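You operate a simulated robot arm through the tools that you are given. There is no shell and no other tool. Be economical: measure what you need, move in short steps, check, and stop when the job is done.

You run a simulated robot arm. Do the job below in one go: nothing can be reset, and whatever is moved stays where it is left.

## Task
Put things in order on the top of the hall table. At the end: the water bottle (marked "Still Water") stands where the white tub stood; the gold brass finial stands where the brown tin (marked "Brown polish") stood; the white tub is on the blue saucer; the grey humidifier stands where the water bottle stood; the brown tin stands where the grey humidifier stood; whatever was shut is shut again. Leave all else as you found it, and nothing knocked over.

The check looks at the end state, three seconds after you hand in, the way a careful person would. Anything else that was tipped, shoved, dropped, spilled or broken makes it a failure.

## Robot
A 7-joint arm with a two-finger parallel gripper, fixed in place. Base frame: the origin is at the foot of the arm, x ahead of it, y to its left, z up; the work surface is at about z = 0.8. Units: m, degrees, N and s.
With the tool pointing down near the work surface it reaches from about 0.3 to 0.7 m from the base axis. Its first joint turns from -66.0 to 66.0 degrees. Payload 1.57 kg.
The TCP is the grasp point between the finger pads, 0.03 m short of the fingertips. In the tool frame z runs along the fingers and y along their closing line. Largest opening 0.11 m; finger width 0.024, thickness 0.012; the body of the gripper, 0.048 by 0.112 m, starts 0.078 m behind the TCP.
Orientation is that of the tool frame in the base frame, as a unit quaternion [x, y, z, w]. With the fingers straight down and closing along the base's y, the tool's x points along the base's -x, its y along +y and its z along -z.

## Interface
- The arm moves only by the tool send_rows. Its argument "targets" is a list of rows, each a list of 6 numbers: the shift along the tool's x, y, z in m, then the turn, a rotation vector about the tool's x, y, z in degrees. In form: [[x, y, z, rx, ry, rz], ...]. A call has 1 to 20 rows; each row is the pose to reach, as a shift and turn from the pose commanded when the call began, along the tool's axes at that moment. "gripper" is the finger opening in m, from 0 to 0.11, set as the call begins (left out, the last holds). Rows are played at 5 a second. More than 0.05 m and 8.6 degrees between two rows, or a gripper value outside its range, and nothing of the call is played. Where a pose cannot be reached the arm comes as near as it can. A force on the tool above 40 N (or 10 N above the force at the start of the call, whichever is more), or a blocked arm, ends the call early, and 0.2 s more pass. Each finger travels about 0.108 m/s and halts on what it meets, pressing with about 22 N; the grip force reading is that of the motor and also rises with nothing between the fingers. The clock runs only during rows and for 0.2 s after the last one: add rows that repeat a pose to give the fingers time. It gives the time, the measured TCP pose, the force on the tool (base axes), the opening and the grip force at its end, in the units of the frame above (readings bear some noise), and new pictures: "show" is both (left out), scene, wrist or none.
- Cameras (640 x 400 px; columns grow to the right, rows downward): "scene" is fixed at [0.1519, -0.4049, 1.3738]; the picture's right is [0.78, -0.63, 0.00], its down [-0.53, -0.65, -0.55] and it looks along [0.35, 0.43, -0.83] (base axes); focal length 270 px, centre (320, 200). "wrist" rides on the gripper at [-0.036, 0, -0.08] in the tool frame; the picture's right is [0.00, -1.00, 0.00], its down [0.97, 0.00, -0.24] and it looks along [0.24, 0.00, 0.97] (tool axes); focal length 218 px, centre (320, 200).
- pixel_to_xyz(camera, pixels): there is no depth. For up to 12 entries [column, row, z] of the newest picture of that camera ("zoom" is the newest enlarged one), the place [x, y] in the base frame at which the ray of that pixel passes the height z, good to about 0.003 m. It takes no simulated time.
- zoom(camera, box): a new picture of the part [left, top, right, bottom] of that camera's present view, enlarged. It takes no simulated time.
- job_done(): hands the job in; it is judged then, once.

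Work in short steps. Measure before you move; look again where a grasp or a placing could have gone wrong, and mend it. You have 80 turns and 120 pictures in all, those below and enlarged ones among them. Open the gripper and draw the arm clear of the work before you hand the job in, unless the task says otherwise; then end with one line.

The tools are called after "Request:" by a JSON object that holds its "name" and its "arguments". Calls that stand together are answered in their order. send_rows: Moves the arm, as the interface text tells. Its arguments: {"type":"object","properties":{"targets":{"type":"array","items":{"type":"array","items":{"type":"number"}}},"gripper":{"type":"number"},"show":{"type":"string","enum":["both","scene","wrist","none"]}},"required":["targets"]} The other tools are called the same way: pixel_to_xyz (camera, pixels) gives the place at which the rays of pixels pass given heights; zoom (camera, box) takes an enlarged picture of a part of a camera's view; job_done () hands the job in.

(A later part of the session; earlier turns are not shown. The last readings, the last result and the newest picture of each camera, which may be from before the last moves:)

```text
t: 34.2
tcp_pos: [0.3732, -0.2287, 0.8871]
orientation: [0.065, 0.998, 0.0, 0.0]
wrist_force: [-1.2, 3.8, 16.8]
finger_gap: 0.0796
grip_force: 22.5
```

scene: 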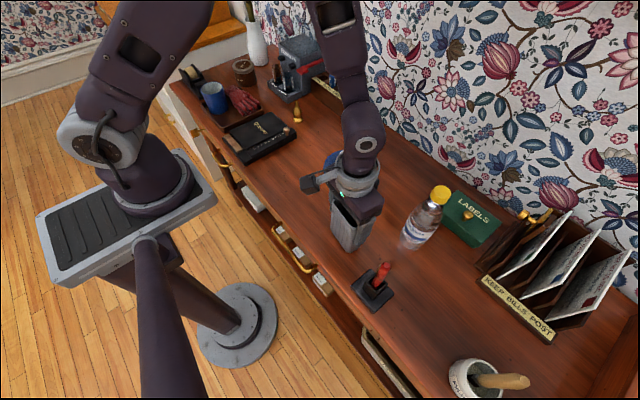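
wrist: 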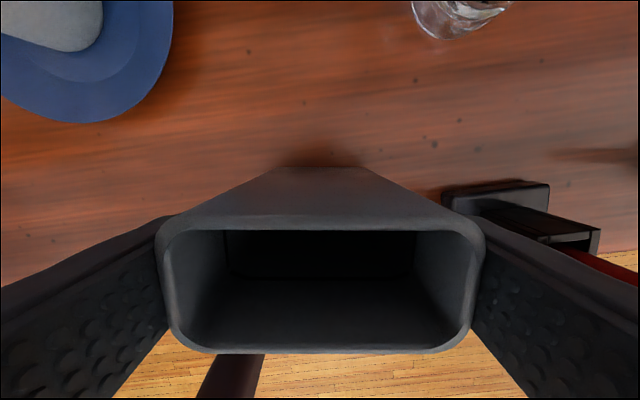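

It is on the table (+17 N). I open and rise vertically.

Request:
{"name": "send_rows", "arguments": {"targets": [[0, 0, -0.0005, 0, 0, 0], [0, 0, -0.0005, 0, 0, 0], [0, 0, -0.0005, 0, 0, 0], [0, 0, -0.03, 0, 0, 0], [0, 0, -0.07, 0, 0, 0], [0, 0, -0.11, 0, 0, 0], [0, 0, -0.15, 0, 0, 0], [0, 0, -0.19, 0, 0, 0], [0, 0, -0.19, 0, 0, 0]], "gripper": 0.108}}

```text
t: 36.2
tcp_pos: [0.3743, -0.2293, 1.0774]
orientation: [0.066, 0.998, 0.0, 0.0]
wrist_force: [0.0, -0.2, -0.4]
finger_gap: 0.1078
grip_force: 0.0
```

scene: 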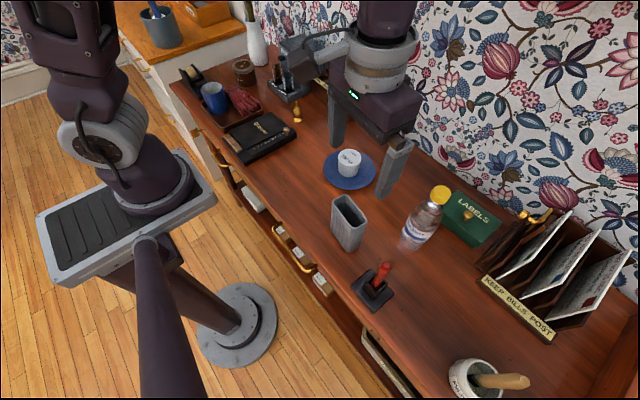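
wrist: 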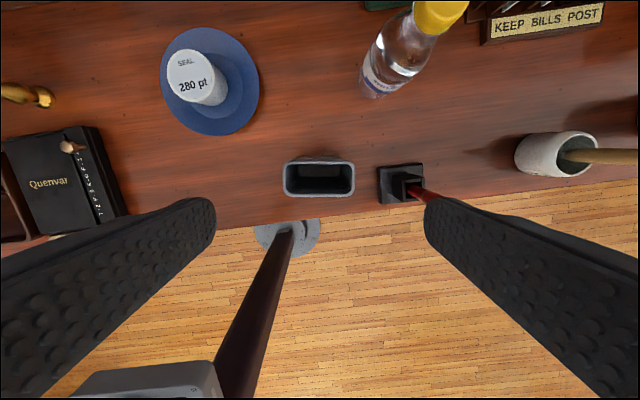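

The humidifier stands on the bottle's spot. Next the tin: I swing over at z≈1.10 to about (0.45,0.30), undoing the 7.5° turn, to look; the way is free of tall things at that height.

Request:
{"name": "send_rows", "arguments": {"targets": [[0, 0.04, -0.02, 0, 0, 0], [-0.001, 0.085, -0.025, 0, 0, -1], [-0.002, 0.13, -0.025, 0, 0, -2], [-0.003, 0.175, -0.025, 0, 0, -3], [-0.003, 0.22, -0.025, 0, 0, -4], [-0.004, 0.265, -0.025, 0, 0, -5], [-0.004, 0.31, -0.025, 0, 0, -6], [-0.005, 0.355, -0.025, 0, 0, -7], [-0.005, 0.4, -0.025, 0, 0, -7.5], [-0.006, 0.445, -0.025, 0, 0, -7.5], [-0.006, 0.49, -0.025, 0, 0, -7.5], [-0.006, 0.534, -0.025, 0, 0, -7.5], [-0.006, 0.534, -0.025, 0, 0, -7.5]]}}

Request:
{"name": "pixel_to_xyz", "arguments": {"camera": "scene", "pixels": [[257, 62, 0.8], [290, 95, 0.8]]}}

```text
t: 39.0
tcp_pos: [0.4504, 0.3016, 1.1034]
orientation: [0.0, 1.0, 0.0, 0.0]
wrist_force: [-0.3, 0.0, 0.7]
finger_gap: 0.1081
grip_force: 0.1
```

scene: 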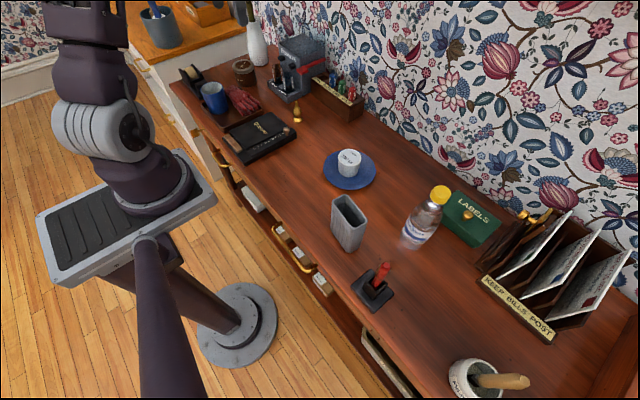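
wrist: 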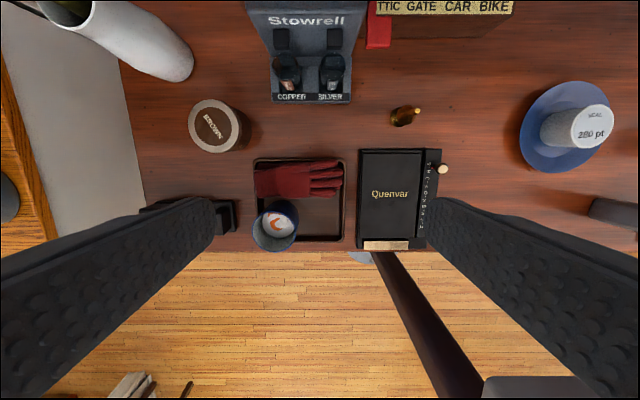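

```text
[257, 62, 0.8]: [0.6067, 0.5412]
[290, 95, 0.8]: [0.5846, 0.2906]
```

Tin lid centre is at wrist (213,126) and scene (242.8,64.5); I triangulate it, and the finial at wrist (405,117).

Request:
{"name": "pixel_to_xyz", "arguments": {"camera": "wrist", "pixels": [[213, 126, 0.86], [213, 126, 0.88], [213, 126, 0.9], [188, 126, 0.87], [238, 126, 0.87], [232, 133, 0.8], [416, 112, 0.8], [396, 120, 0.88], [190, 70, 0.8]]}}

Request:
{"name": "pixel_to_xyz", "arguments": {"camera": "scene", "pixels": [[242.8, 64.5, 0.86], [242.8, 64.5, 0.88], [242.8, 64.5, 0.9], [297, 118, 0.8]]}}

Request:
{"name": "zoom", "arguments": {"camera": "wrist", "box": [120, 40, 300, 160]}}

```text
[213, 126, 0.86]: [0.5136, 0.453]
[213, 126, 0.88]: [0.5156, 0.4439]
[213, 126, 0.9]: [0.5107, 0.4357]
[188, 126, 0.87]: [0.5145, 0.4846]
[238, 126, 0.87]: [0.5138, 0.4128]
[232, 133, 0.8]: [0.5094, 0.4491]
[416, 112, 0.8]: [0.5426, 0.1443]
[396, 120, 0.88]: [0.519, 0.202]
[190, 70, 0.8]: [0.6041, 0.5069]
```

```text
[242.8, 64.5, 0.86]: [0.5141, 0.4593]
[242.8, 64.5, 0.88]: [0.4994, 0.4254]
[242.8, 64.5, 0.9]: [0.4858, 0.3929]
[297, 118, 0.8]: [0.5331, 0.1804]
```

```text
3.33 times, centred on (210, 100) of wrist
```

zoom: 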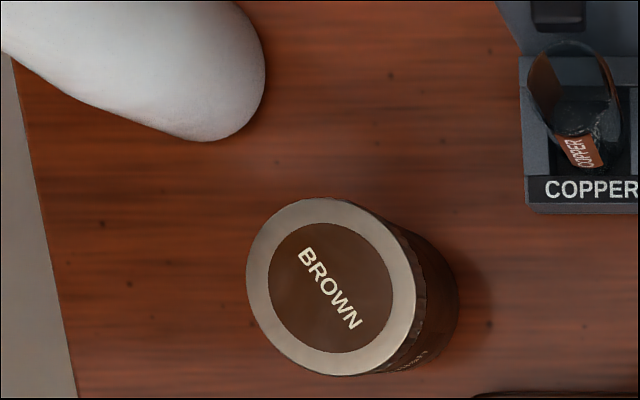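

Tin: centre ≈(0.5125,0.4525), top z≈0.863, ⌀≈0.07. I check the tray corner and gloves against the right finger.

Request:
{"name": "pixel_to_xyz", "arguments": {"camera": "wrist", "pixels": [[254, 158, 0.82], [254, 165, 0.84], [300, 158, 0.82], [272, 103, 0.82], [240, 205, 0.84]]}}

Request:
{"name": "send_rows", "arguments": {"targets": [[-0.02, 0.04, 0, 0, 0, 0], [-0.04, 0.08, 0, 0, 0, 0], [-0.055, 0.12, 0.0, 0, 0, 0], [-0.062, 0.151, 0.02, 0, 0, 0], [-0.062, 0.151, 0.06, 0, 0, 0], [-0.062, 0.151, 0.1, 0, 0, 0], [-0.062, 0.151, 0.12, 0, 0, 0], [-0.062, 0.151, 0.12, 0, 0, 0]], "gripper": 0.092}}

```text
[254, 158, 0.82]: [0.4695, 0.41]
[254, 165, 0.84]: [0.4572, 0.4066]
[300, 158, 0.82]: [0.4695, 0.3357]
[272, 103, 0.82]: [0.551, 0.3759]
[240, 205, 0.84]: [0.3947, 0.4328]
```

```text
t: 40.8
tcp_pos: [0.4945, 0.4309, 0.9884]
orientation: [0.0, 1.0, 0.0, 0.0]
wrist_force: [0.3, 0.3, -0.2]
finger_gap: 0.0918
grip_force: 0.0
out of reach, approached as far as the arm can: row 3, 4, 5, 6, 7, 8
```

scene: 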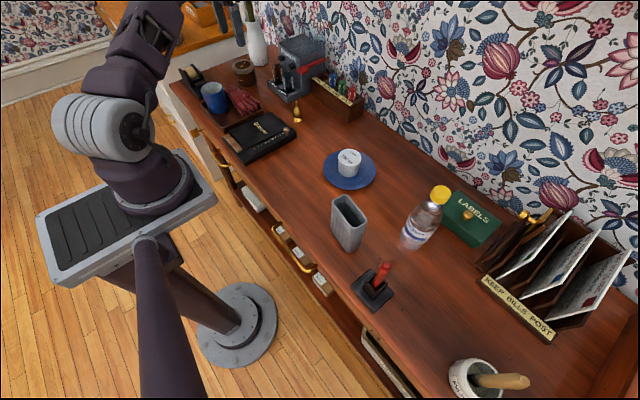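
wrist: 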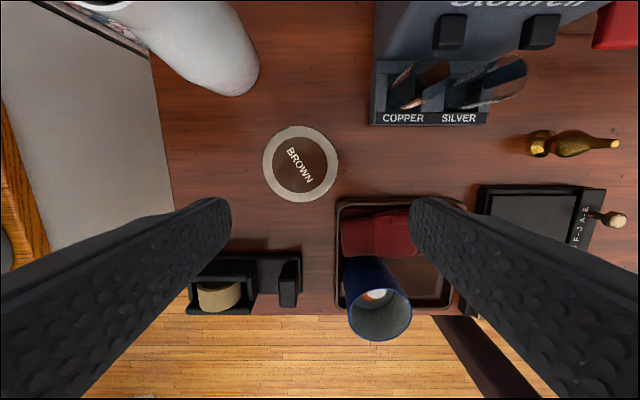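

The arm is at its reach limit at this height (stopped at (0.4945,0.431)), but lower down it reaches farther. I lower to z≈0.905 (tips above the 0.863 lid) and see where it ends up.

Request:
{"name": "send_rows", "arguments": {"targets": [[0, 0, 0.03, 0, 0, 0], [0, 0, 0.06, 0, 0, 0], [0, 0, 0.08, 0, 0, 0], [0, 0, 0.08, 0, 0, 0]]}}

```text
t: 41.8
tcp_pos: [0.4959, 0.4321, 0.9072]
orientation: [0.0, 1.0, 0.0, 0.0]
wrist_force: [0.8, -0.6, 0.5]
finger_gap: 0.0922
grip_force: 0.0
```

scene: 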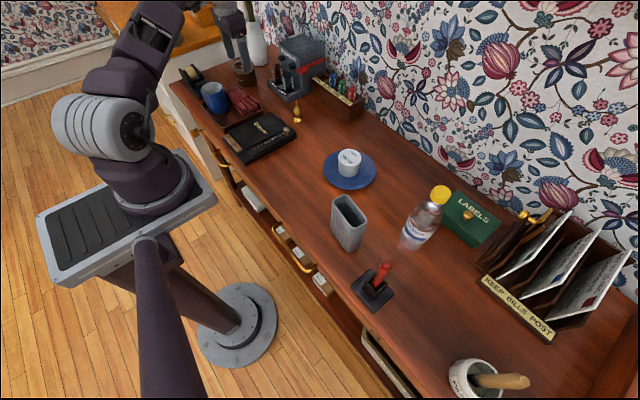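
wrist: 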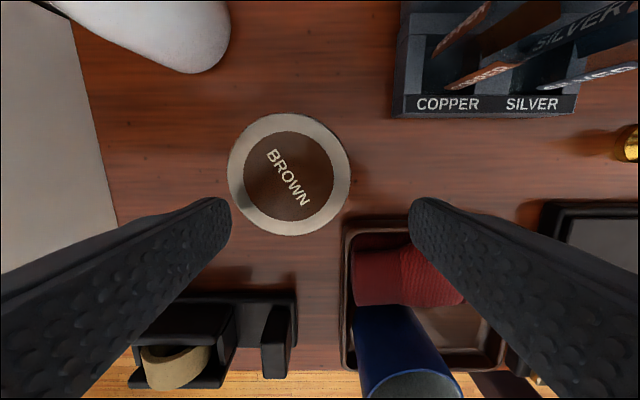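

The tin lid centre is now at wrist (289,174). I recompute its place and try the remaining shift at this lower height.

Request:
{"name": "pixel_to_xyz", "arguments": {"camera": "wrist", "pixels": [[289, 174, 0.863], [228, 174, 0.863], [350, 174, 0.863], [289, 114, 0.863], [289, 235, 0.863]]}}

Request:
{"name": "send_rows", "arguments": {"targets": [[-0.008, 0.01, 0, 0, 0, 0], [-0.0165, 0.0205, 0, 0, 0, 0], [-0.0165, 0.0205, 0, 0, 0, 0]], "show": "wrist"}}

```text
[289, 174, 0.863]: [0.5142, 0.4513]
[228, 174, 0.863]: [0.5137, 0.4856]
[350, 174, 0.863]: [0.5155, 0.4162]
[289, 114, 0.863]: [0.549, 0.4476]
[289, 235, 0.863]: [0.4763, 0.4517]
```

```text
t: 42.6
tcp_pos: [0.5012, 0.4424, 0.9093]
orientation: [0.0, 1.0, 0.0, -0.001]
wrist_force: [0.3, -0.1, 0.1]
finger_gap: 0.092
grip_force: 0.0
out of reach, approached as far as the arm can: row 1, 2, 3
```

wrist: 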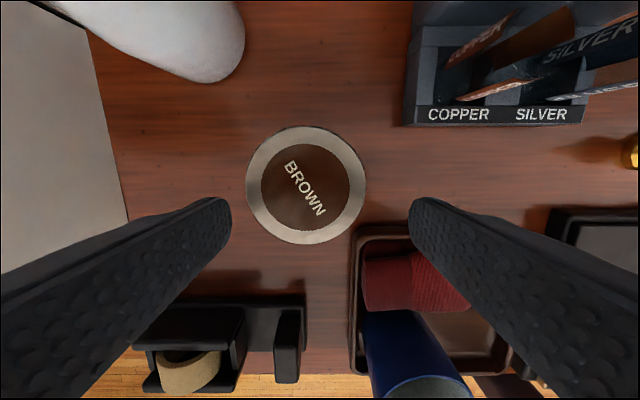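

The tin is at (0.5135,0.452), still ~15 mm beyond the present reach. I turn the tool so that the closing line is tangential to the base axis (41° left), then tilt the fingers slightly outward for more reach. First the turn, on the spot above the lid.

Request:
{"name": "send_rows", "arguments": {"targets": [[0, 0, -0.015, 0, 0, -8], [0, 0, -0.015, 0, 0, -16], [0, 0, -0.015, 0, 0, -24], [0, 0, -0.015, 0, 0, -32], [0, 0, -0.015, 0, 0, -40], [0, 0, -0.015, 0, 0, -41.4], [0, 0, -0.015, 0, 0, -41.4]]}}

```text
t: 44.2
tcp_pos: [0.5024, 0.4415, 0.9247]
orientation: [-0.354, 0.935, -0.001, 0.0]
wrist_force: [0.2, 1.1, 0.5]
finger_gap: 0.092
grip_force: 0.1
```

scene: 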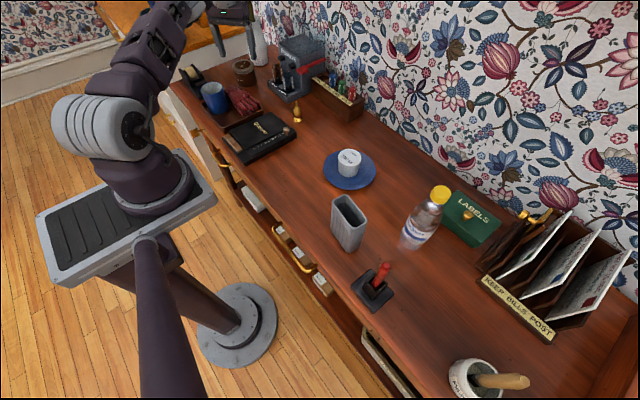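
wrist: 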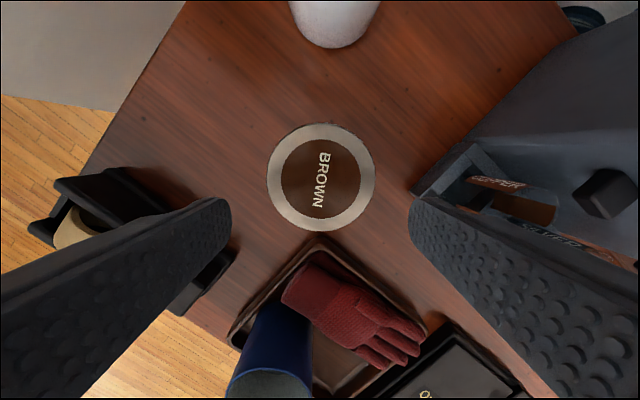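

The right finger and the Stowrell dish corner (wrist 413,190) look close; I measure the dish corner, the dispenser and the tray.

Request:
{"name": "pixel_to_xyz", "arguments": {"camera": "wrist", "pixels": [[411, 192, 0.8], [411, 192, 0.83], [470, 143, 0.85], [231, 255, 0.84], [318, 240, 0.82], [321, 178, 0.863], [335, 47, 0.8], [293, 30, 0.85]]}}

Request:
{"name": "zoom", "arguments": {"camera": "wrist", "box": [380, 110, 600, 250]}}

```text
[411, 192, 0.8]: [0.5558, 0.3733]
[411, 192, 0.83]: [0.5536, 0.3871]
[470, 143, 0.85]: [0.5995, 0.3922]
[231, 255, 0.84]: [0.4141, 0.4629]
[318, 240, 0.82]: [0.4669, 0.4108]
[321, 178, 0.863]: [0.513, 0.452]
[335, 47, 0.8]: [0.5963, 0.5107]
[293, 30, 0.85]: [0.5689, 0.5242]
```

```text
2.86 times, centred on (490, 180) of wrist
```

zoom: 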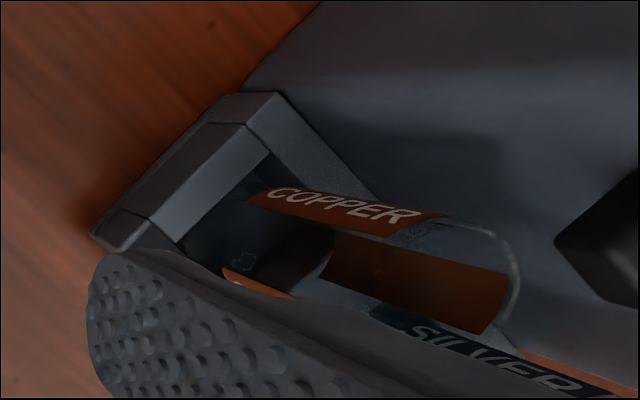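

There is about 2 cm clearance to the dish. I tilt the fingers 8° outward and shift 15 mm radially out, staying above the lid.

Request:
{"name": "send_rows", "arguments": {"targets": [[-0.005, 0, 0, 0, -4, 0], [-0.01, 0.001, 0, 0, -8, 0], [-0.0149, 0.001, 0, 0, -8, 0], [-0.0149, 0.001, 0.01, 0, -8, 0], [-0.0149, 0.001, 0.01, 0, -8, 0]]}}

```text
t: 45.4
tcp_pos: [0.5129, 0.4517, 0.9139]
orientation: [-0.353, 0.933, 0.024, 0.064]
wrist_force: [0.4, -0.7, 0.1]
finger_gap: 0.092
grip_force: 0.2
```

scene: 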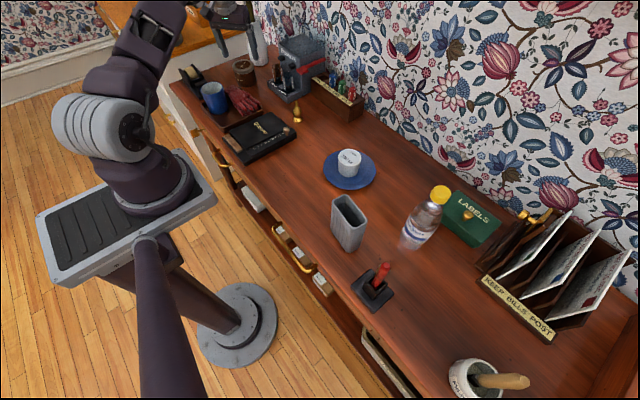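
wrist: 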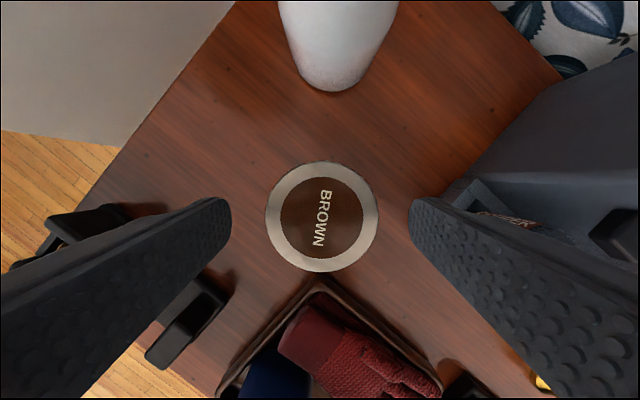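

Reached: TCP (0.513,0.452), lid centred. I descend vertically 66 mm (in the tilted frame x +0.0092, z +0.0653), then close.

Request:
{"name": "send_rows", "arguments": {"targets": [[0.0028, 0, 0.02, 0, 0, 0], [0.0056, 0, 0.04, 0, 0, 0], [0.0078, 0, 0.0555, 0, 0, 0], [0.0092, 0, 0.0655, 0, 0, 0], [0.0092, 0, 0.0655, 0, 0, 0]], "show": "wrist"}}

```text
t: 46.6
tcp_pos: [0.5137, 0.4529, 0.8484]
orientation: [-0.352, 0.933, 0.025, 0.065]
wrist_force: [-0.6, 1.0, 0.3]
finger_gap: 0.0919
grip_force: 0.1
```

wrist: 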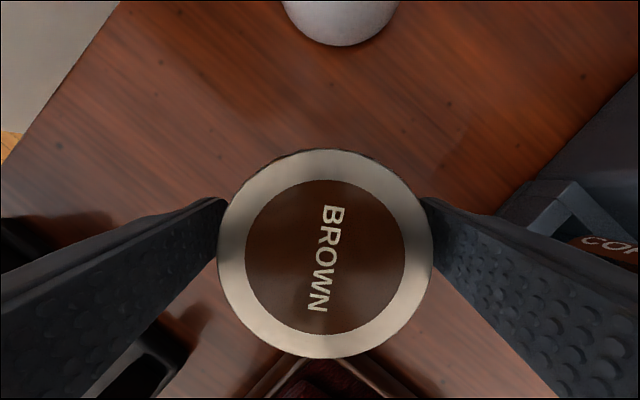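

Request:
{"name": "send_rows", "arguments": {"targets": [[0, 0, 0, 0, 0, 0], [0, 0, 0, 0, 0, 0], [0, 0, 0, 0, 0, 0]], "gripper": 0.06, "show": "wrist"}}

```text
t: 47.4
tcp_pos: [0.5131, 0.4525, 0.8484]
orientation: [-0.353, 0.933, 0.025, 0.065]
wrist_force: [-0.5, -0.8, -1.0]
finger_gap: 0.0717
grip_force: 22.3
```

wrist: 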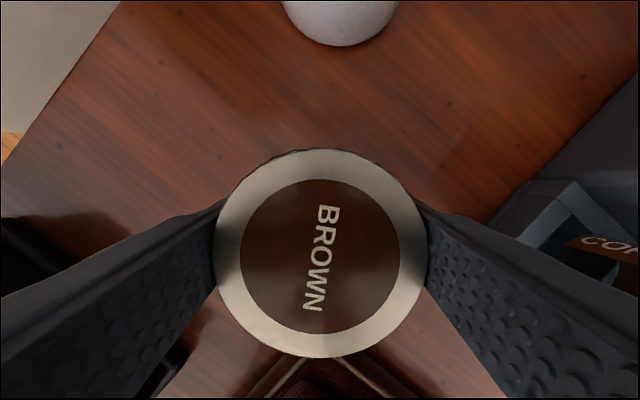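

Gripped (gap 0.0717). I lift vertically, then draw inward while rising to z≈1.05, above mug and gloves.

Request:
{"name": "send_rows", "arguments": {"targets": [[-0.0014, 0, -0.0099, 0, 0, 0], [-0.0042, 0, -0.0297, 0, 0, 0], [-0.0083, 0, -0.0594, 0, 0, 0], [-0.0125, 0, -0.0891, 0, 0, 0], [0.0031, 0, -0.1216, 0, 0, 0], [0.0286, 0, -0.1555, 0, 0, 0], [0.0542, 0, -0.1893, 0, 0, 0], [0.091, 0, -0.2147, 0, 0, 0], [0.091, 0, -0.2147, 0, 0, 0]]}}

```text
t: 49.4
tcp_pos: [0.4251, 0.3712, 1.0479]
orientation: [-0.353, 0.933, 0.025, 0.066]
wrist_force: [-0.6, 0.2, -1.6]
finger_gap: 0.0712
grip_force: 21.7
```

scene: 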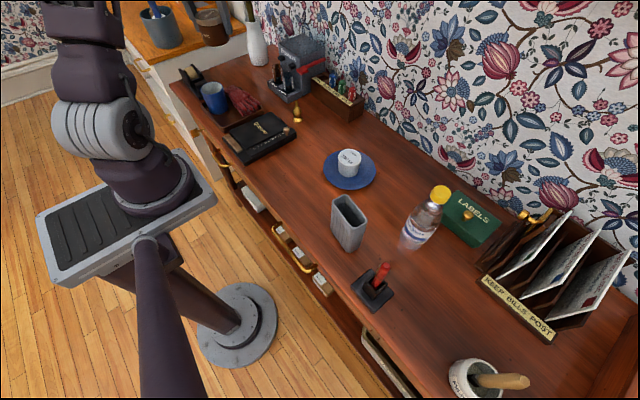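
wrist: 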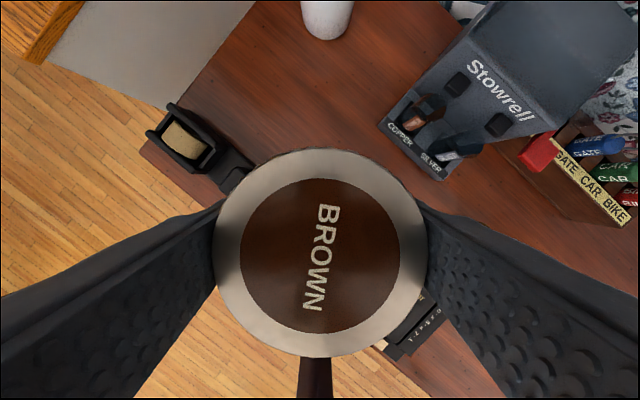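

Tin held. I now travel along x≈0.42 to y≈-0.10 at z≈1.06, turning the tool back 41.4° about the vertical.

Request:
{"name": "send_rows", "arguments": {"targets": [[0.0259, -0.0292, -0.0045, 0.48, 0, 3.42], [0.0518, -0.0583, -0.009, 0.96, 0, 6.83], [0.0776, -0.0875, -0.0134, 1.44, 0, 10.25], [0.1035, -0.1167, -0.0179, 1.92, 0, 13.67], [0.1294, -0.1458, -0.0224, 2.4, 0, 17.08], [0.1553, -0.175, -0.0269, 2.87, 0, 20.5], [0.1811, -0.2042, -0.0313, 3.35, 0, 23.92], [0.207, -0.2333, -0.0358, 3.83, 0, 27.33], [0.2329, -0.2625, -0.0403, 4.31, 0, 30.75], [0.2588, -0.2917, -0.0448, 4.79, 0, 34.17], [0.2846, -0.3208, -0.0492, 5.27, 0, 37.58], [0.3105, -0.35, -0.0537, 5.75, 0, 41.0], [0.3105, -0.35, -0.0537, 5.75, 0, 41.0]], "show": "scene"}}

```text
t: 52.2
tcp_pos: [0.4176, -0.097, 1.0569]
orientation: [0.0, 0.998, 0.001, 0.069]
wrist_force: [-1.1, -0.2, -1.2]
finger_gap: 0.0709
grip_force: 21.7
```

scene: 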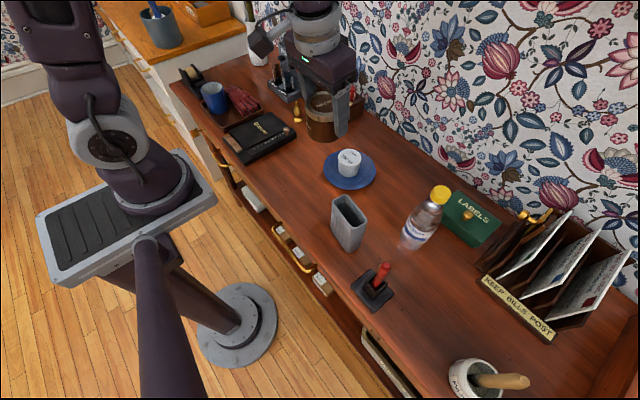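

At (0.418,-0.097). I continue at x≈0.412 to y≈-0.449 above the humidifier's old spot; the tin's bottom (≈1.01) clears the bottle cap.

Request:
{"name": "send_rows", "arguments": {"targets": [[0.001, -0.04, -0.003, 0, 0, 0], [0.002, -0.085, -0.005, 0, 0, 0], [0.003, -0.13, -0.005, 0, 0, 0], [0.004, -0.175, -0.005, 0, 0, 0], [0.005, -0.22, -0.005, 0, 0, 0], [0.006, -0.265, -0.005, 0, 0, 0], [0.006, -0.31, -0.005, 0, 0, 0], [0.006, -0.34, -0.003, 0, 0, 0], [0.006, -0.352, 0, 0, 0, 0], [0.006, -0.352, 0, 0, 0, 0]]}}

```text
t: 54.4
tcp_pos: [0.4125, -0.4519, 1.058]
orientation: [0.0, 0.998, 0.0, 0.069]
wrist_force: [-0.5, 0.4, -1.3]
finger_gap: 0.0713
grip_force: 22.8
```

scene: 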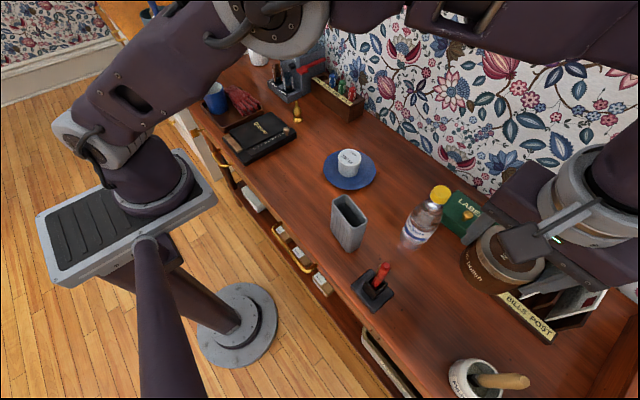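
wrist: 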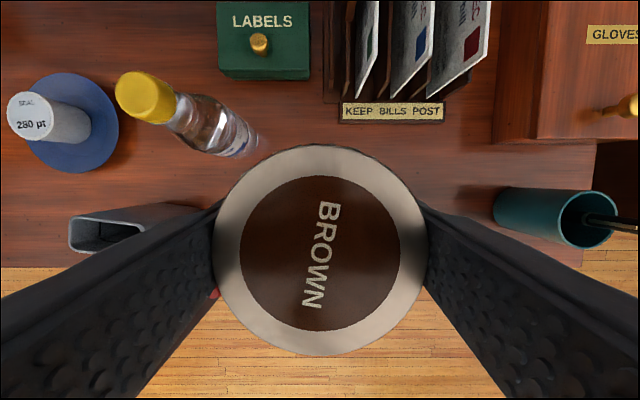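

Over the spot. I lower vertically 206 mm to just above the table.

Request:
{"name": "send_rows", "arguments": {"targets": [[0.0062, 0.001, 0.0446, 0, 0, 0], [0.0125, 0.0015, 0.0891, 0, 0, 0], [0.0187, 0.0015, 0.1337, 0, 0, 0], [0.0243, 0.0015, 0.1733, 0, 0, 0], [0.0275, 0.0015, 0.196, 0, 0, 0], [0.0287, 0.0015, 0.2044, 0, 0, 0], [0.0287, 0.0015, 0.2044, 0, 0, 0]]}}

Request:
{"name": "send_rows", "arguments": {"targets": [[0.0002, 0, 0.0015, 0, 0, 0], [0.0003, 0, 0.0025, 0, 0, 0], [0.0003, 0, 0.0025, 0, 0, 0]], "show": "none"}}

```text
t: 56.0
tcp_pos: [0.4128, -0.4474, 0.8497]
orientation: [0.0, 0.998, 0.0, 0.07]
wrist_force: [-0.6, 0.5, -1.4]
finger_gap: 0.0708
grip_force: 21.4
```

scene: 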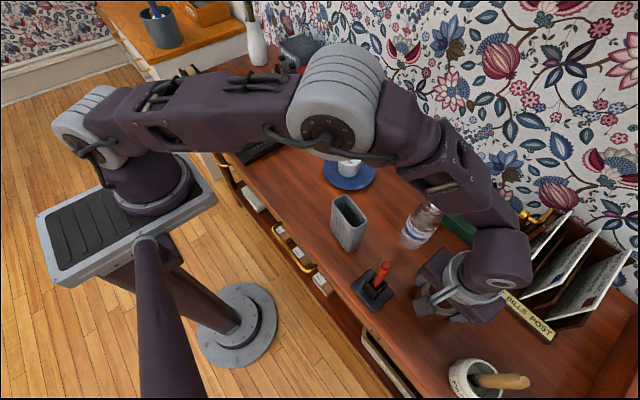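
wrist: 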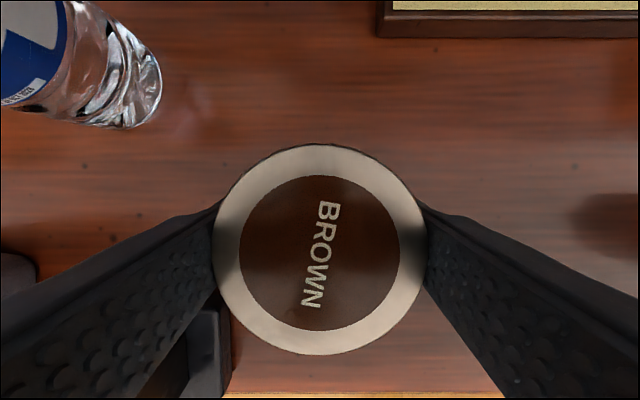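

```text
t: 56.8
tcp_pos: [0.4124, -0.4479, 0.8501]
orientation: [-0.001, 0.998, 0.001, 0.07]
wrist_force: [0.0, 0.0, -1.3]
finger_gap: 0.0709
grip_force: 22.0
```

Not yet in contact (‑1.3 N); I lower by further small steps.

Request:
{"name": "send_rows", "arguments": {"targets": [[0.0001, 0, 0.001, 0, 0, 0], [0.0002, 0, 0.0015, 0, 0, 0], [0.0002, 0, 0.0015, 0, 0, 0]], "show": "none"}}

```text
t: 57.6
tcp_pos: [0.4123, -0.4486, 0.8485]
orientation: [0.0, 0.998, 0.001, 0.069]
wrist_force: [-0.3, 2.6, 7.5]
finger_gap: 0.071
grip_force: 22.2
```

Contact (+7.5 N). I open to 0.092 and rise vertically.

Request:
{"name": "send_rows", "arguments": {"targets": [[0, 0, 0, 0, 0, 0], [0, 0, 0, 0, 0, 0], [-0.0042, 0, -0.0297, 0, 0, 0], [-0.0104, 0, -0.0743, 0, 0, 0], [-0.0167, 0, -0.1188, 0, 0, 0], [-0.0229, 0, -0.1634, 0, 0, 0], [-0.0285, 0, -0.203, 0, 0, 0], [-0.0285, 0, -0.203, 0, 0, 0]], "gripper": 0.092}}

```text
t: 59.4
tcp_pos: [0.4124, -0.4493, 1.0535]
orientation: [0.0, 0.998, -0.001, 0.07]
wrist_force: [0.4, 0.2, 0.3]
finger_gap: 0.0919
grip_force: 0.0
```

scene: 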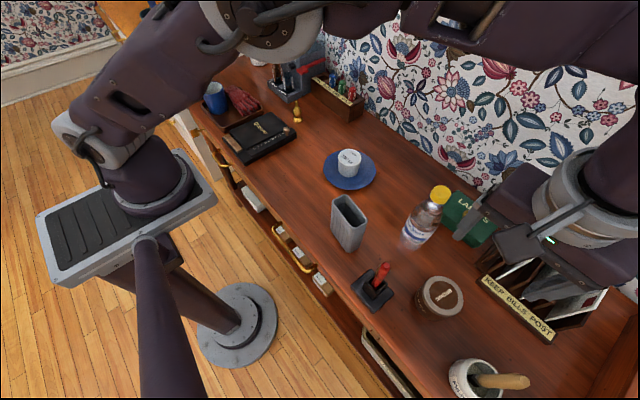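
wrist: 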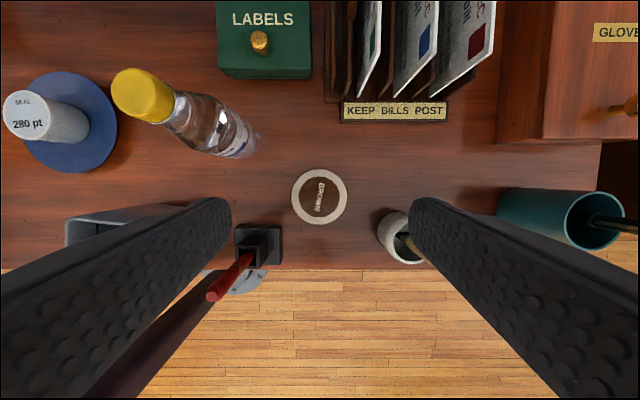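

The tin stands on the humidifier's spot. I return for the finial: move to about (0.50,0.17) at z≈1.05 to look down on it.

Request:
{"name": "send_rows", "arguments": {"targets": [[0, 0.04, -0.01, 0, 0, 0], [0, 0.085, -0.01, 0, 0, 0], [0, 0.13, -0.01, 0, 0, 0], [0, 0.175, -0.01, 0, 0, 0], [0, 0.22, -0.01, 0, 0, 0], [0, 0.265, -0.01, 0, 0, 0], [0, 0.31, -0.01, 0, 0, 0], [-0.01, 0.353, -0.01, 0, 0, 0], [-0.025, 0.395, -0.005, 0, 0, 0], [-0.04, 0.437, 0, 0, 0, 0], [-0.055, 0.479, 0.005, 0, 0, 0], [-0.07, 0.521, 0.01, 0, 0, 0], [-0.085, 0.563, 0.012, 0, 0, 0], [-0.089, 0.6, 0.0125, 0, 0, 0], [-0.089, 0.62, 0.0125, 0, 0, 0], [-0.089, 0.62, 0.0125, 0, 0, 0]]}}

Request:
{"name": "zoom", "arguments": {"camera": "scene", "box": [270, 85, 330, 130]}}

```text
t: 62.8
tcp_pos: [0.5027, 0.1704, 1.052]
orientation: [0.001, 0.998, 0.0, 0.069]
wrist_force: [0.2, 0.0, -0.6]
finger_gap: 0.0922
grip_force: 0.0
```

scene: 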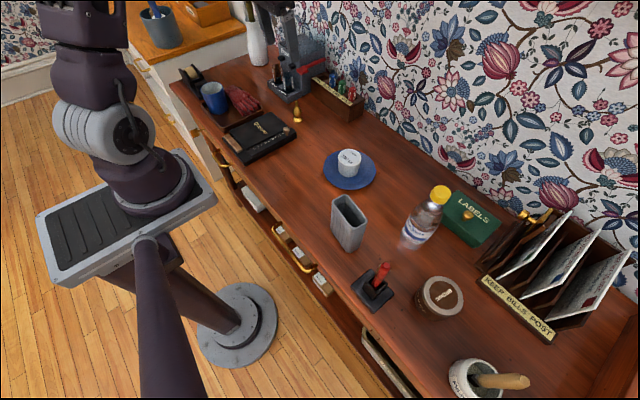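
wrist: 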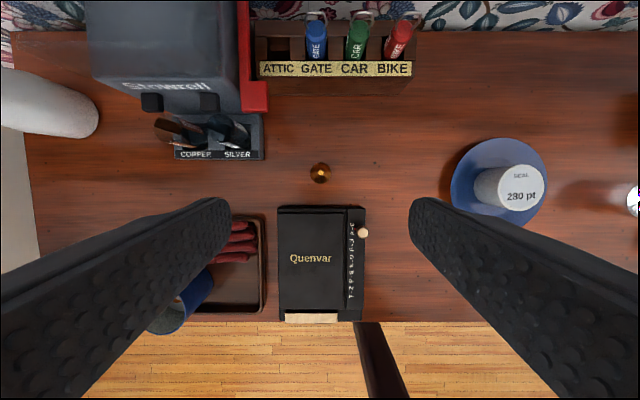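

```text
8.89 times, centred on (300, 108) of scene
```

zoom: 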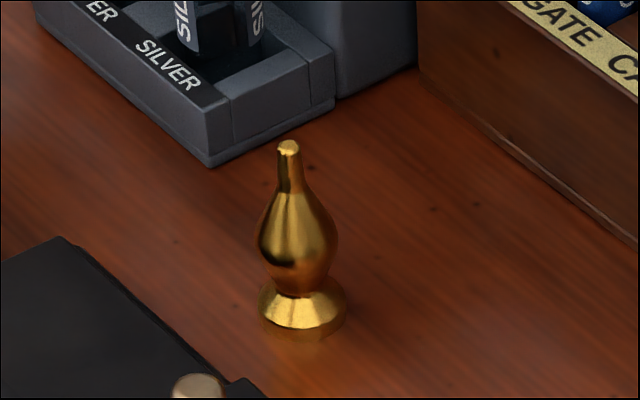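

The finial tip is at scene (296.4,101.8), foot (298,120.8), and at wrist (320,172) from above. I triangulate and zoom the wrist view.

Request:
{"name": "pixel_to_xyz", "arguments": {"camera": "scene", "pixels": [[298.1, 121, 0.8], [298.1, 120, 0.805], [296.4, 101.8, 0.86], [296.4, 101.8, 0.88], [296.4, 101.8, 0.9]]}}

Request:
{"name": "pixel_to_xyz", "arguments": {"camera": "wrist", "pixels": [[320, 172, 0.8], [320, 172, 0.86], [320, 172, 0.88], [300, 206, 0.83], [363, 232, 0.84]]}}

Request:
{"name": "zoom", "arguments": {"camera": "wrist", "box": [290, 150, 350, 190]}}

```text
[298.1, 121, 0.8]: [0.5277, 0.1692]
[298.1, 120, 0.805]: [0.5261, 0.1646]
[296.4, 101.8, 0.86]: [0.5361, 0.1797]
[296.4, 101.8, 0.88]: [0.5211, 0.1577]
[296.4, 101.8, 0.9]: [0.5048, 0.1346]
```

```text
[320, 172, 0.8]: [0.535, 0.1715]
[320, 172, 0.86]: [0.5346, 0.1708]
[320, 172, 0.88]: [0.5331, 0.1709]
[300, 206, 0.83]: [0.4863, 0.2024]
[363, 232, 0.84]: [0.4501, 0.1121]
```

```text
10.00 times, centred on (320, 170) of wrist
```

zoom: 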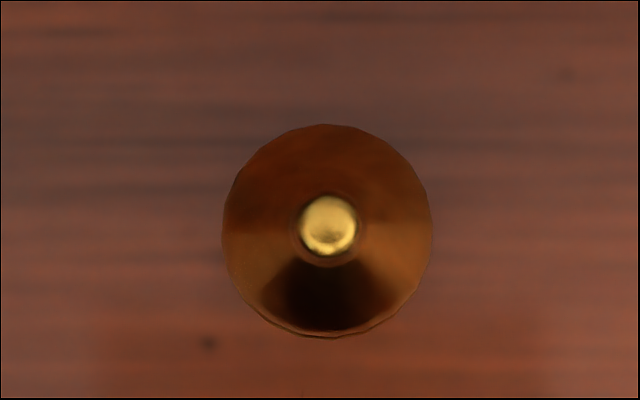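

Finial at about (0.533,0.1705), tip z≈0.865, foot ⌀≈0.028. I lower to z≈0.905 with a 0.07 opening and re-check the alignment.

Request:
{"name": "send_rows", "arguments": {"targets": [[-0.0245, 0, 0.039, 0, 0, 0], [-0.02, 0, 0.08, 0, 0, 0], [-0.014, 0, 0.12, 0, 0, 0], [-0.0092, 0, 0.149, 0, 0, 0], [-0.0092, 0, 0.149, 0, 0, 0]], "gripper": 0.07}}

Request:
{"name": "zoom", "arguments": {"camera": "wrist", "box": [240, 150, 400, 250]}}

```text
t: 64.0
tcp_pos: [0.5309, 0.1718, 0.9049]
orientation: [-0.001, 0.998, 0.0, 0.07]
wrist_force: [-0.1, 0.3, 0.5]
finger_gap: 0.0699
grip_force: 0.0
```

scene: 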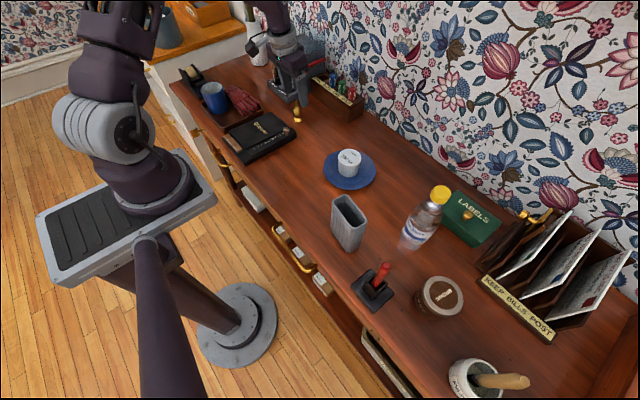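
wrist: 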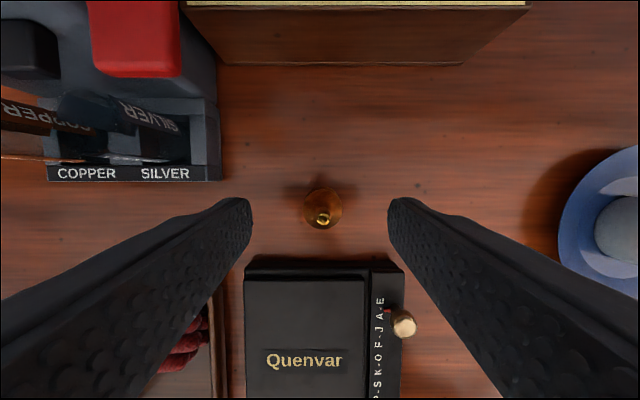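

```text
4.00 times, centred on (320, 200) of wrist
```

zoom: 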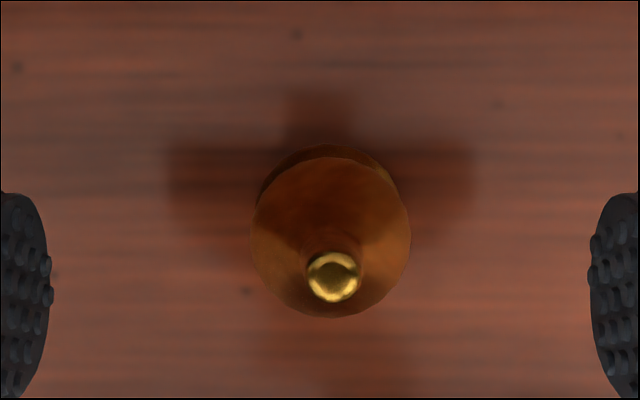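

Tip at wrist (323.3,219.3), bulb centre (322.5,209); I compute their places.

Request:
{"name": "pixel_to_xyz", "arguments": {"camera": "wrist", "pixels": [[323.3, 219.3, 0.866], [322.5, 209, 0.83], [322, 200, 0.805], [302.5, 207, 0.83], [342.5, 207, 0.83]]}}

```text
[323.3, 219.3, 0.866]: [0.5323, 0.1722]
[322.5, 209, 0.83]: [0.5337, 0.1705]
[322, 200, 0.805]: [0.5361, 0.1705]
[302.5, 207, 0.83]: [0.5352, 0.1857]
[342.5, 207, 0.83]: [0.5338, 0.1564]
```

Centre (0.5335,0.171), bulb ⌀≈0.028. I descend to z≈0.844 (tips ≈0.814, above the foot) and close.

Request:
{"name": "send_rows", "arguments": {"targets": [[0.001, 0, 0.02, 0, 0, 0], [0.0035, 0, 0.04, 0, 0, 0], [0.0065, 0, 0.0608, 0, 0, 0], [0.0065, 0, 0.0608, 0, 0, 0]], "show": "wrist"}}

Request:
{"name": "send_rows", "arguments": {"targets": [[0, 0, 0, 0, 0, 0], [0, 0, 0, 0, 0, 0], [0, 0, 0, 0, 0, 0], [0, 0, 0, 0, 0, 0]], "gripper": 0.015}}

```text
t: 65.0
tcp_pos: [0.5349, 0.1715, 0.8448]
orientation: [0.0, 0.998, 0.0, 0.07]
wrist_force: [0.4, 0.1, -0.5]
finger_gap: 0.0704
grip_force: 0.1
```

wrist: 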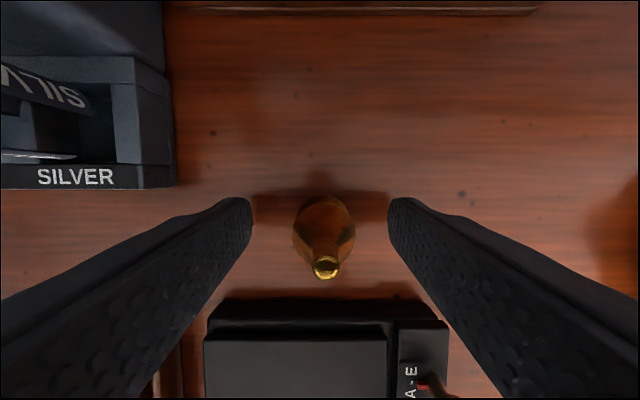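

```text
t: 66.0
tcp_pos: [0.5359, 0.171, 0.8448]
orientation: [0.0, 0.998, 0.001, 0.071]
wrist_force: [-0.6, 0.1, -0.1]
finger_gap: 0.0272
grip_force: 21.8
```

scene: 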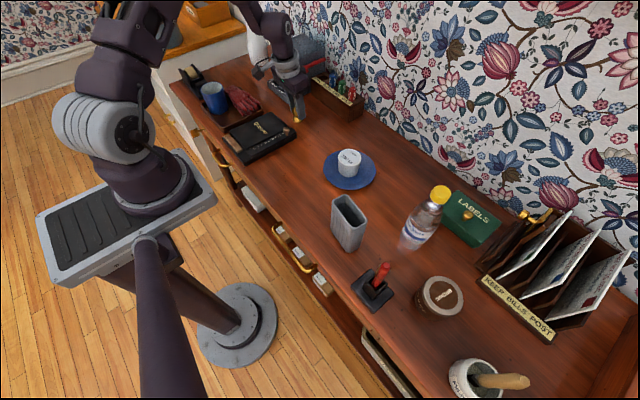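
wrist: 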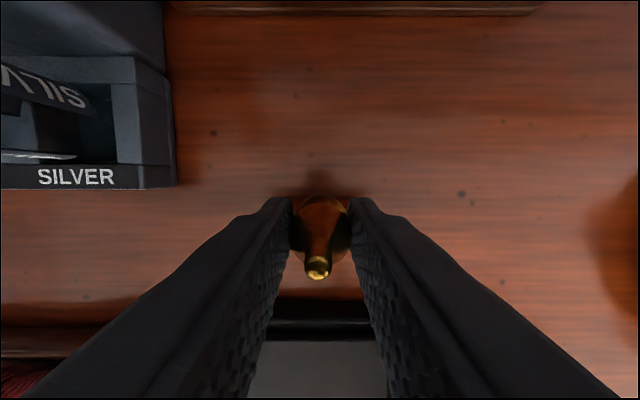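

Gripped (gap 0.027). I lift slowly 10 cm and look whether it stays upright.

Request:
{"name": "send_rows", "arguments": {"targets": [[-0.0007, 0, -0.005, 0, 0, 0], [-0.0021, 0, -0.0149, 0, 0, 0], [-0.0049, 0, -0.0347, 0, 0, 0], [-0.0083, 0, -0.0594, 0, 0, 0], [-0.0118, 0, -0.0842, 0, 0, 0], [-0.0139, 0, -0.099, 0, 0, 0], [-0.0139, 0, -0.099, 0, 0, 0]]}}

Request:
{"name": "zoom", "arguments": {"camera": "scene", "box": [250, 40, 350, 120]}}

```text
t: 67.6
tcp_pos: [0.5335, 0.1712, 0.9443]
orientation: [0.0, 0.998, 0.0, 0.07]
wrist_force: [-0.2, -0.1, -1.0]
finger_gap: 0.0272
grip_force: 22.2
```

scene: 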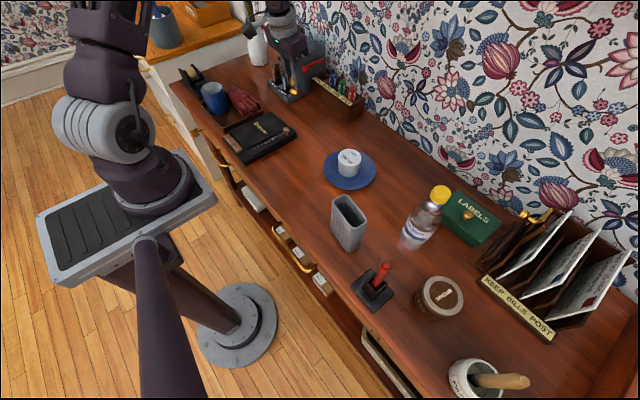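
wrist: 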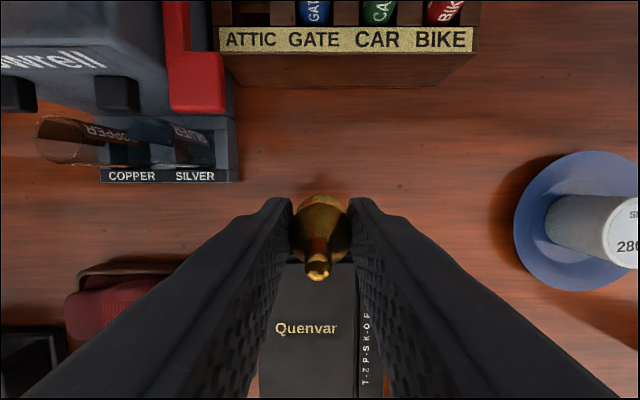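

```text
5.00 times, centred on (300, 80) of scene
```

zoom: 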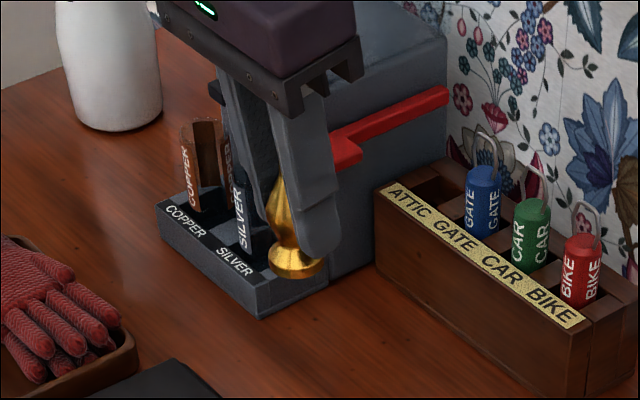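

The finial hangs upright. I draw inward and up, then travel to the earlier waypoint (0.425,0.371,1.048) turning 41.4° left.

Request:
{"name": "send_rows", "arguments": {"targets": [[0.015, 0, -0.025, 0, 0, 0], [0.035, 0, -0.055, 0, 0, 0], [0.055, 0.01, -0.085, 0, 0, 0], [0.075, 0.03, -0.108, -0.97, 0, -6.93], [0.088, 0.06, -0.118, -1.94, 0, -13.86], [0.0929, 0.095, -0.1181, -2.92, 0, -20.8], [0.0929, 0.135, -0.1181, -3.89, 0, -27.7], [0.0929, 0.175, -0.1181, -4.86, 0, -34.6], [0.0929, 0.2, -0.1181, -5.75, 0, -41.0], [0.0929, 0.2, -0.1181, -5.75, 0, -41.0]], "show": "wrist"}}

```text
t: 69.8
tcp_pos: [0.4245, 0.3699, 1.047]
orientation: [-0.354, 0.933, 0.025, 0.066]
wrist_force: [0.2, -0.2, -1.7]
finger_gap: 0.0271
grip_force: 22.3
```

wrist: 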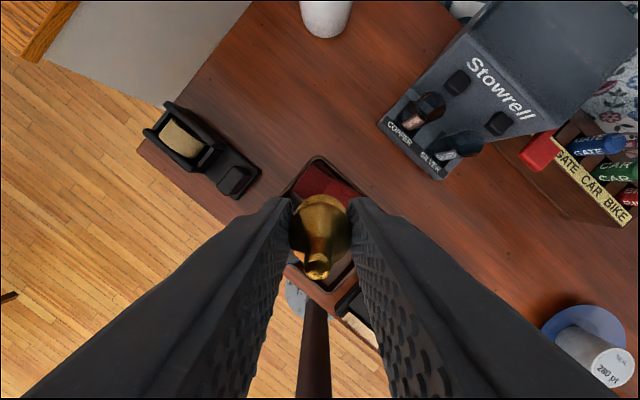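

Finial still upright. I go out along the earlier path to above the tin's old spot, stopping 6 cm above the table level.

Request:
{"name": "send_rows", "arguments": {"targets": [[-0.0186, 0.001, 0.014, 0, 0, 0], [-0.0371, 0.002, 0.0279, 0, 0, 0], [-0.0626, 0.003, 0.0618, 0, 0, 0], [-0.0881, 0.003, 0.0957, 0, 0, 0], [-0.1038, 0.003, 0.1282, 0, 0, 0], [-0.0996, 0.003, 0.1579, 0, 0, 0], [-0.0996, 0.003, 0.1579, 0, 0, 0]]}}

Request:
{"name": "zoom", "arguments": {"camera": "scene", "box": [200, 20, 320, 110]}}

```text
t: 71.4
tcp_pos: [0.5161, 0.4513, 0.9051]
orientation: [-0.353, 0.933, 0.024, 0.065]
wrist_force: [-0.5, 0.2, -1.2]
finger_gap: 0.0272
grip_force: 21.9
```

scene: 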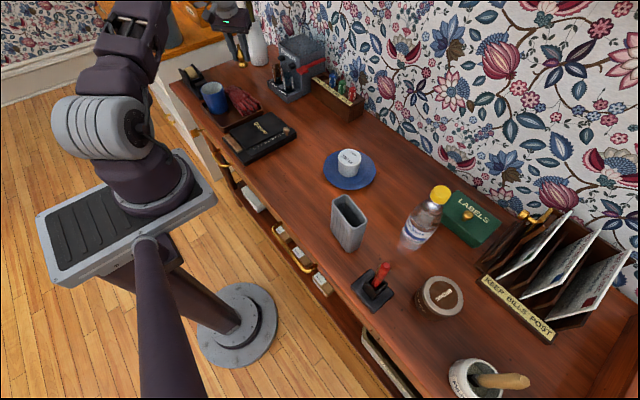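
wrist: 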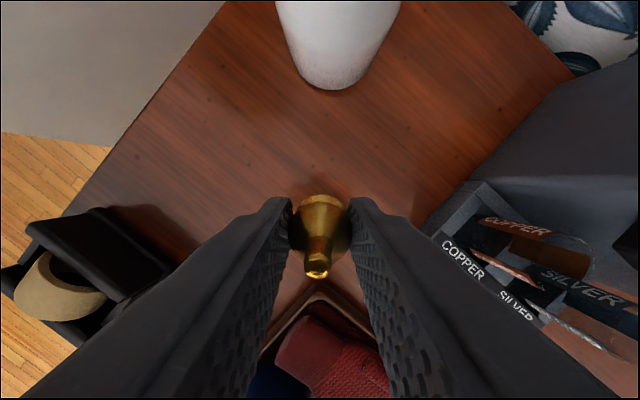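

```text
4.44 times, centred on (260, 65) of scene
```

zoom: 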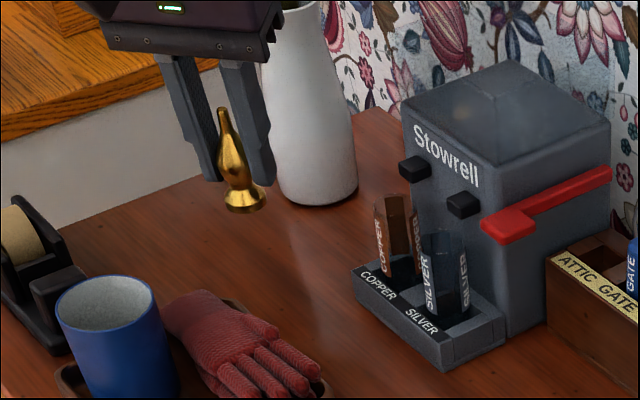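

Upright and in place. I lower 57 mm to 3 mm above contact, then ease down.

Request:
{"name": "send_rows", "arguments": {"targets": [[0.0038, 0, 0.02, 0, 0, 0], [0.006, 0, 0.036, 0, 0, 0], [0.008, 0, 0.05, 0, 0, 0], [0.0088, 0, 0.0555, 0, 0, 0], [0.0088, 0, 0.0555, 0, 0, 0]], "show": "none"}}

Request:
{"name": "send_rows", "arguments": {"targets": [[0.0002, 0, 0.0015, 0, 0, 0], [0.0003, 0, 0.0025, 0, 0, 0], [0.0003, 0, 0.0025, 0, 0, 0]], "show": "none"}}

```text
t: 72.6
tcp_pos: [0.5128, 0.4532, 0.8505]
orientation: [-0.353, 0.933, 0.024, 0.065]
wrist_force: [-0.5, -0.6, -0.6]
finger_gap: 0.027
grip_force: 22.1
```

```text
t: 73.4
tcp_pos: [0.5131, 0.4518, 0.8469]
orientation: [-0.353, 0.933, 0.025, 0.065]
wrist_force: [0.3, 0.4, -0.5]
finger_gap: 0.027
grip_force: 22.2
```

No contact yet; another 1.5–2 mm.

Request:
{"name": "send_rows", "arguments": {"targets": [[0.0001, 0, 0.001, 0, 0, 0], [0.0002, 0, 0.0017, 0, 0, 0], [0.0002, 0, 0.0017, 0, 0, 0]], "show": "none"}}

```text
t: 74.2
tcp_pos: [0.5137, 0.452, 0.8459]
orientation: [-0.353, 0.933, 0.025, 0.065]
wrist_force: [0.8, 0.2, -0.2]
finger_gap: 0.0271
grip_force: 21.9
```

Request:
{"name": "send_rows", "arguments": {"targets": [[0.0001, 0, 0.0007, 0, 0, 0], [0.0002, 0, 0.0013, 0, 0, 0], [0.0002, 0, 0.0013, 0, 0, 0]], "show": "none"}}

```text
t: 75.0
tcp_pos: [0.5137, 0.4523, 0.8439]
orientation: [-0.352, 0.933, 0.025, 0.066]
wrist_force: [-0.9, -2.6, 10.1]
finger_gap: 0.0273
grip_force: 22.0
```

Contact (+10 N). I open to 0.06 and check before rising.

Request:
{"name": "send_rows", "arguments": {"targets": [[0, 0, 0, 0, 0, 0], [0, 0, 0, 0, 0, 0], [0, 0, 0, 0, 0, 0]], "gripper": 0.06, "show": "wrist"}}

Request:
{"name": "zoom", "arguments": {"camera": "scene", "box": [200, 20, 320, 110]}}

```text
t: 75.8
tcp_pos: [0.5124, 0.4533, 0.8433]
orientation: [-0.353, 0.933, 0.025, 0.066]
wrist_force: [-0.3, 0.3, -0.2]
finger_gap: 0.0598
grip_force: 0.0
```

wrist: 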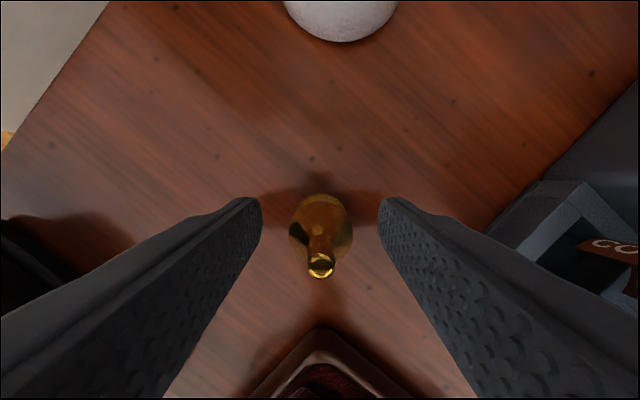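

```text
4.44 times, centred on (260, 65) of scene
```

zoom: 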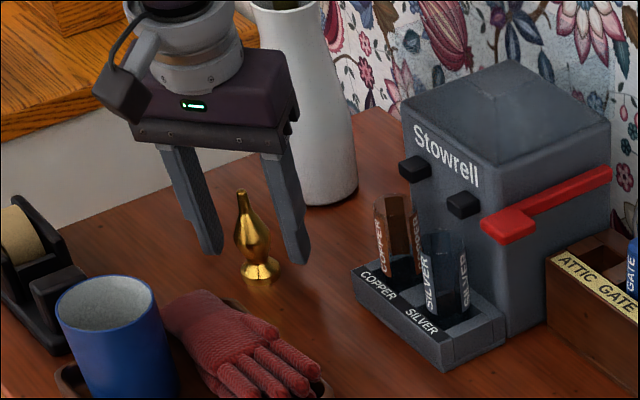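

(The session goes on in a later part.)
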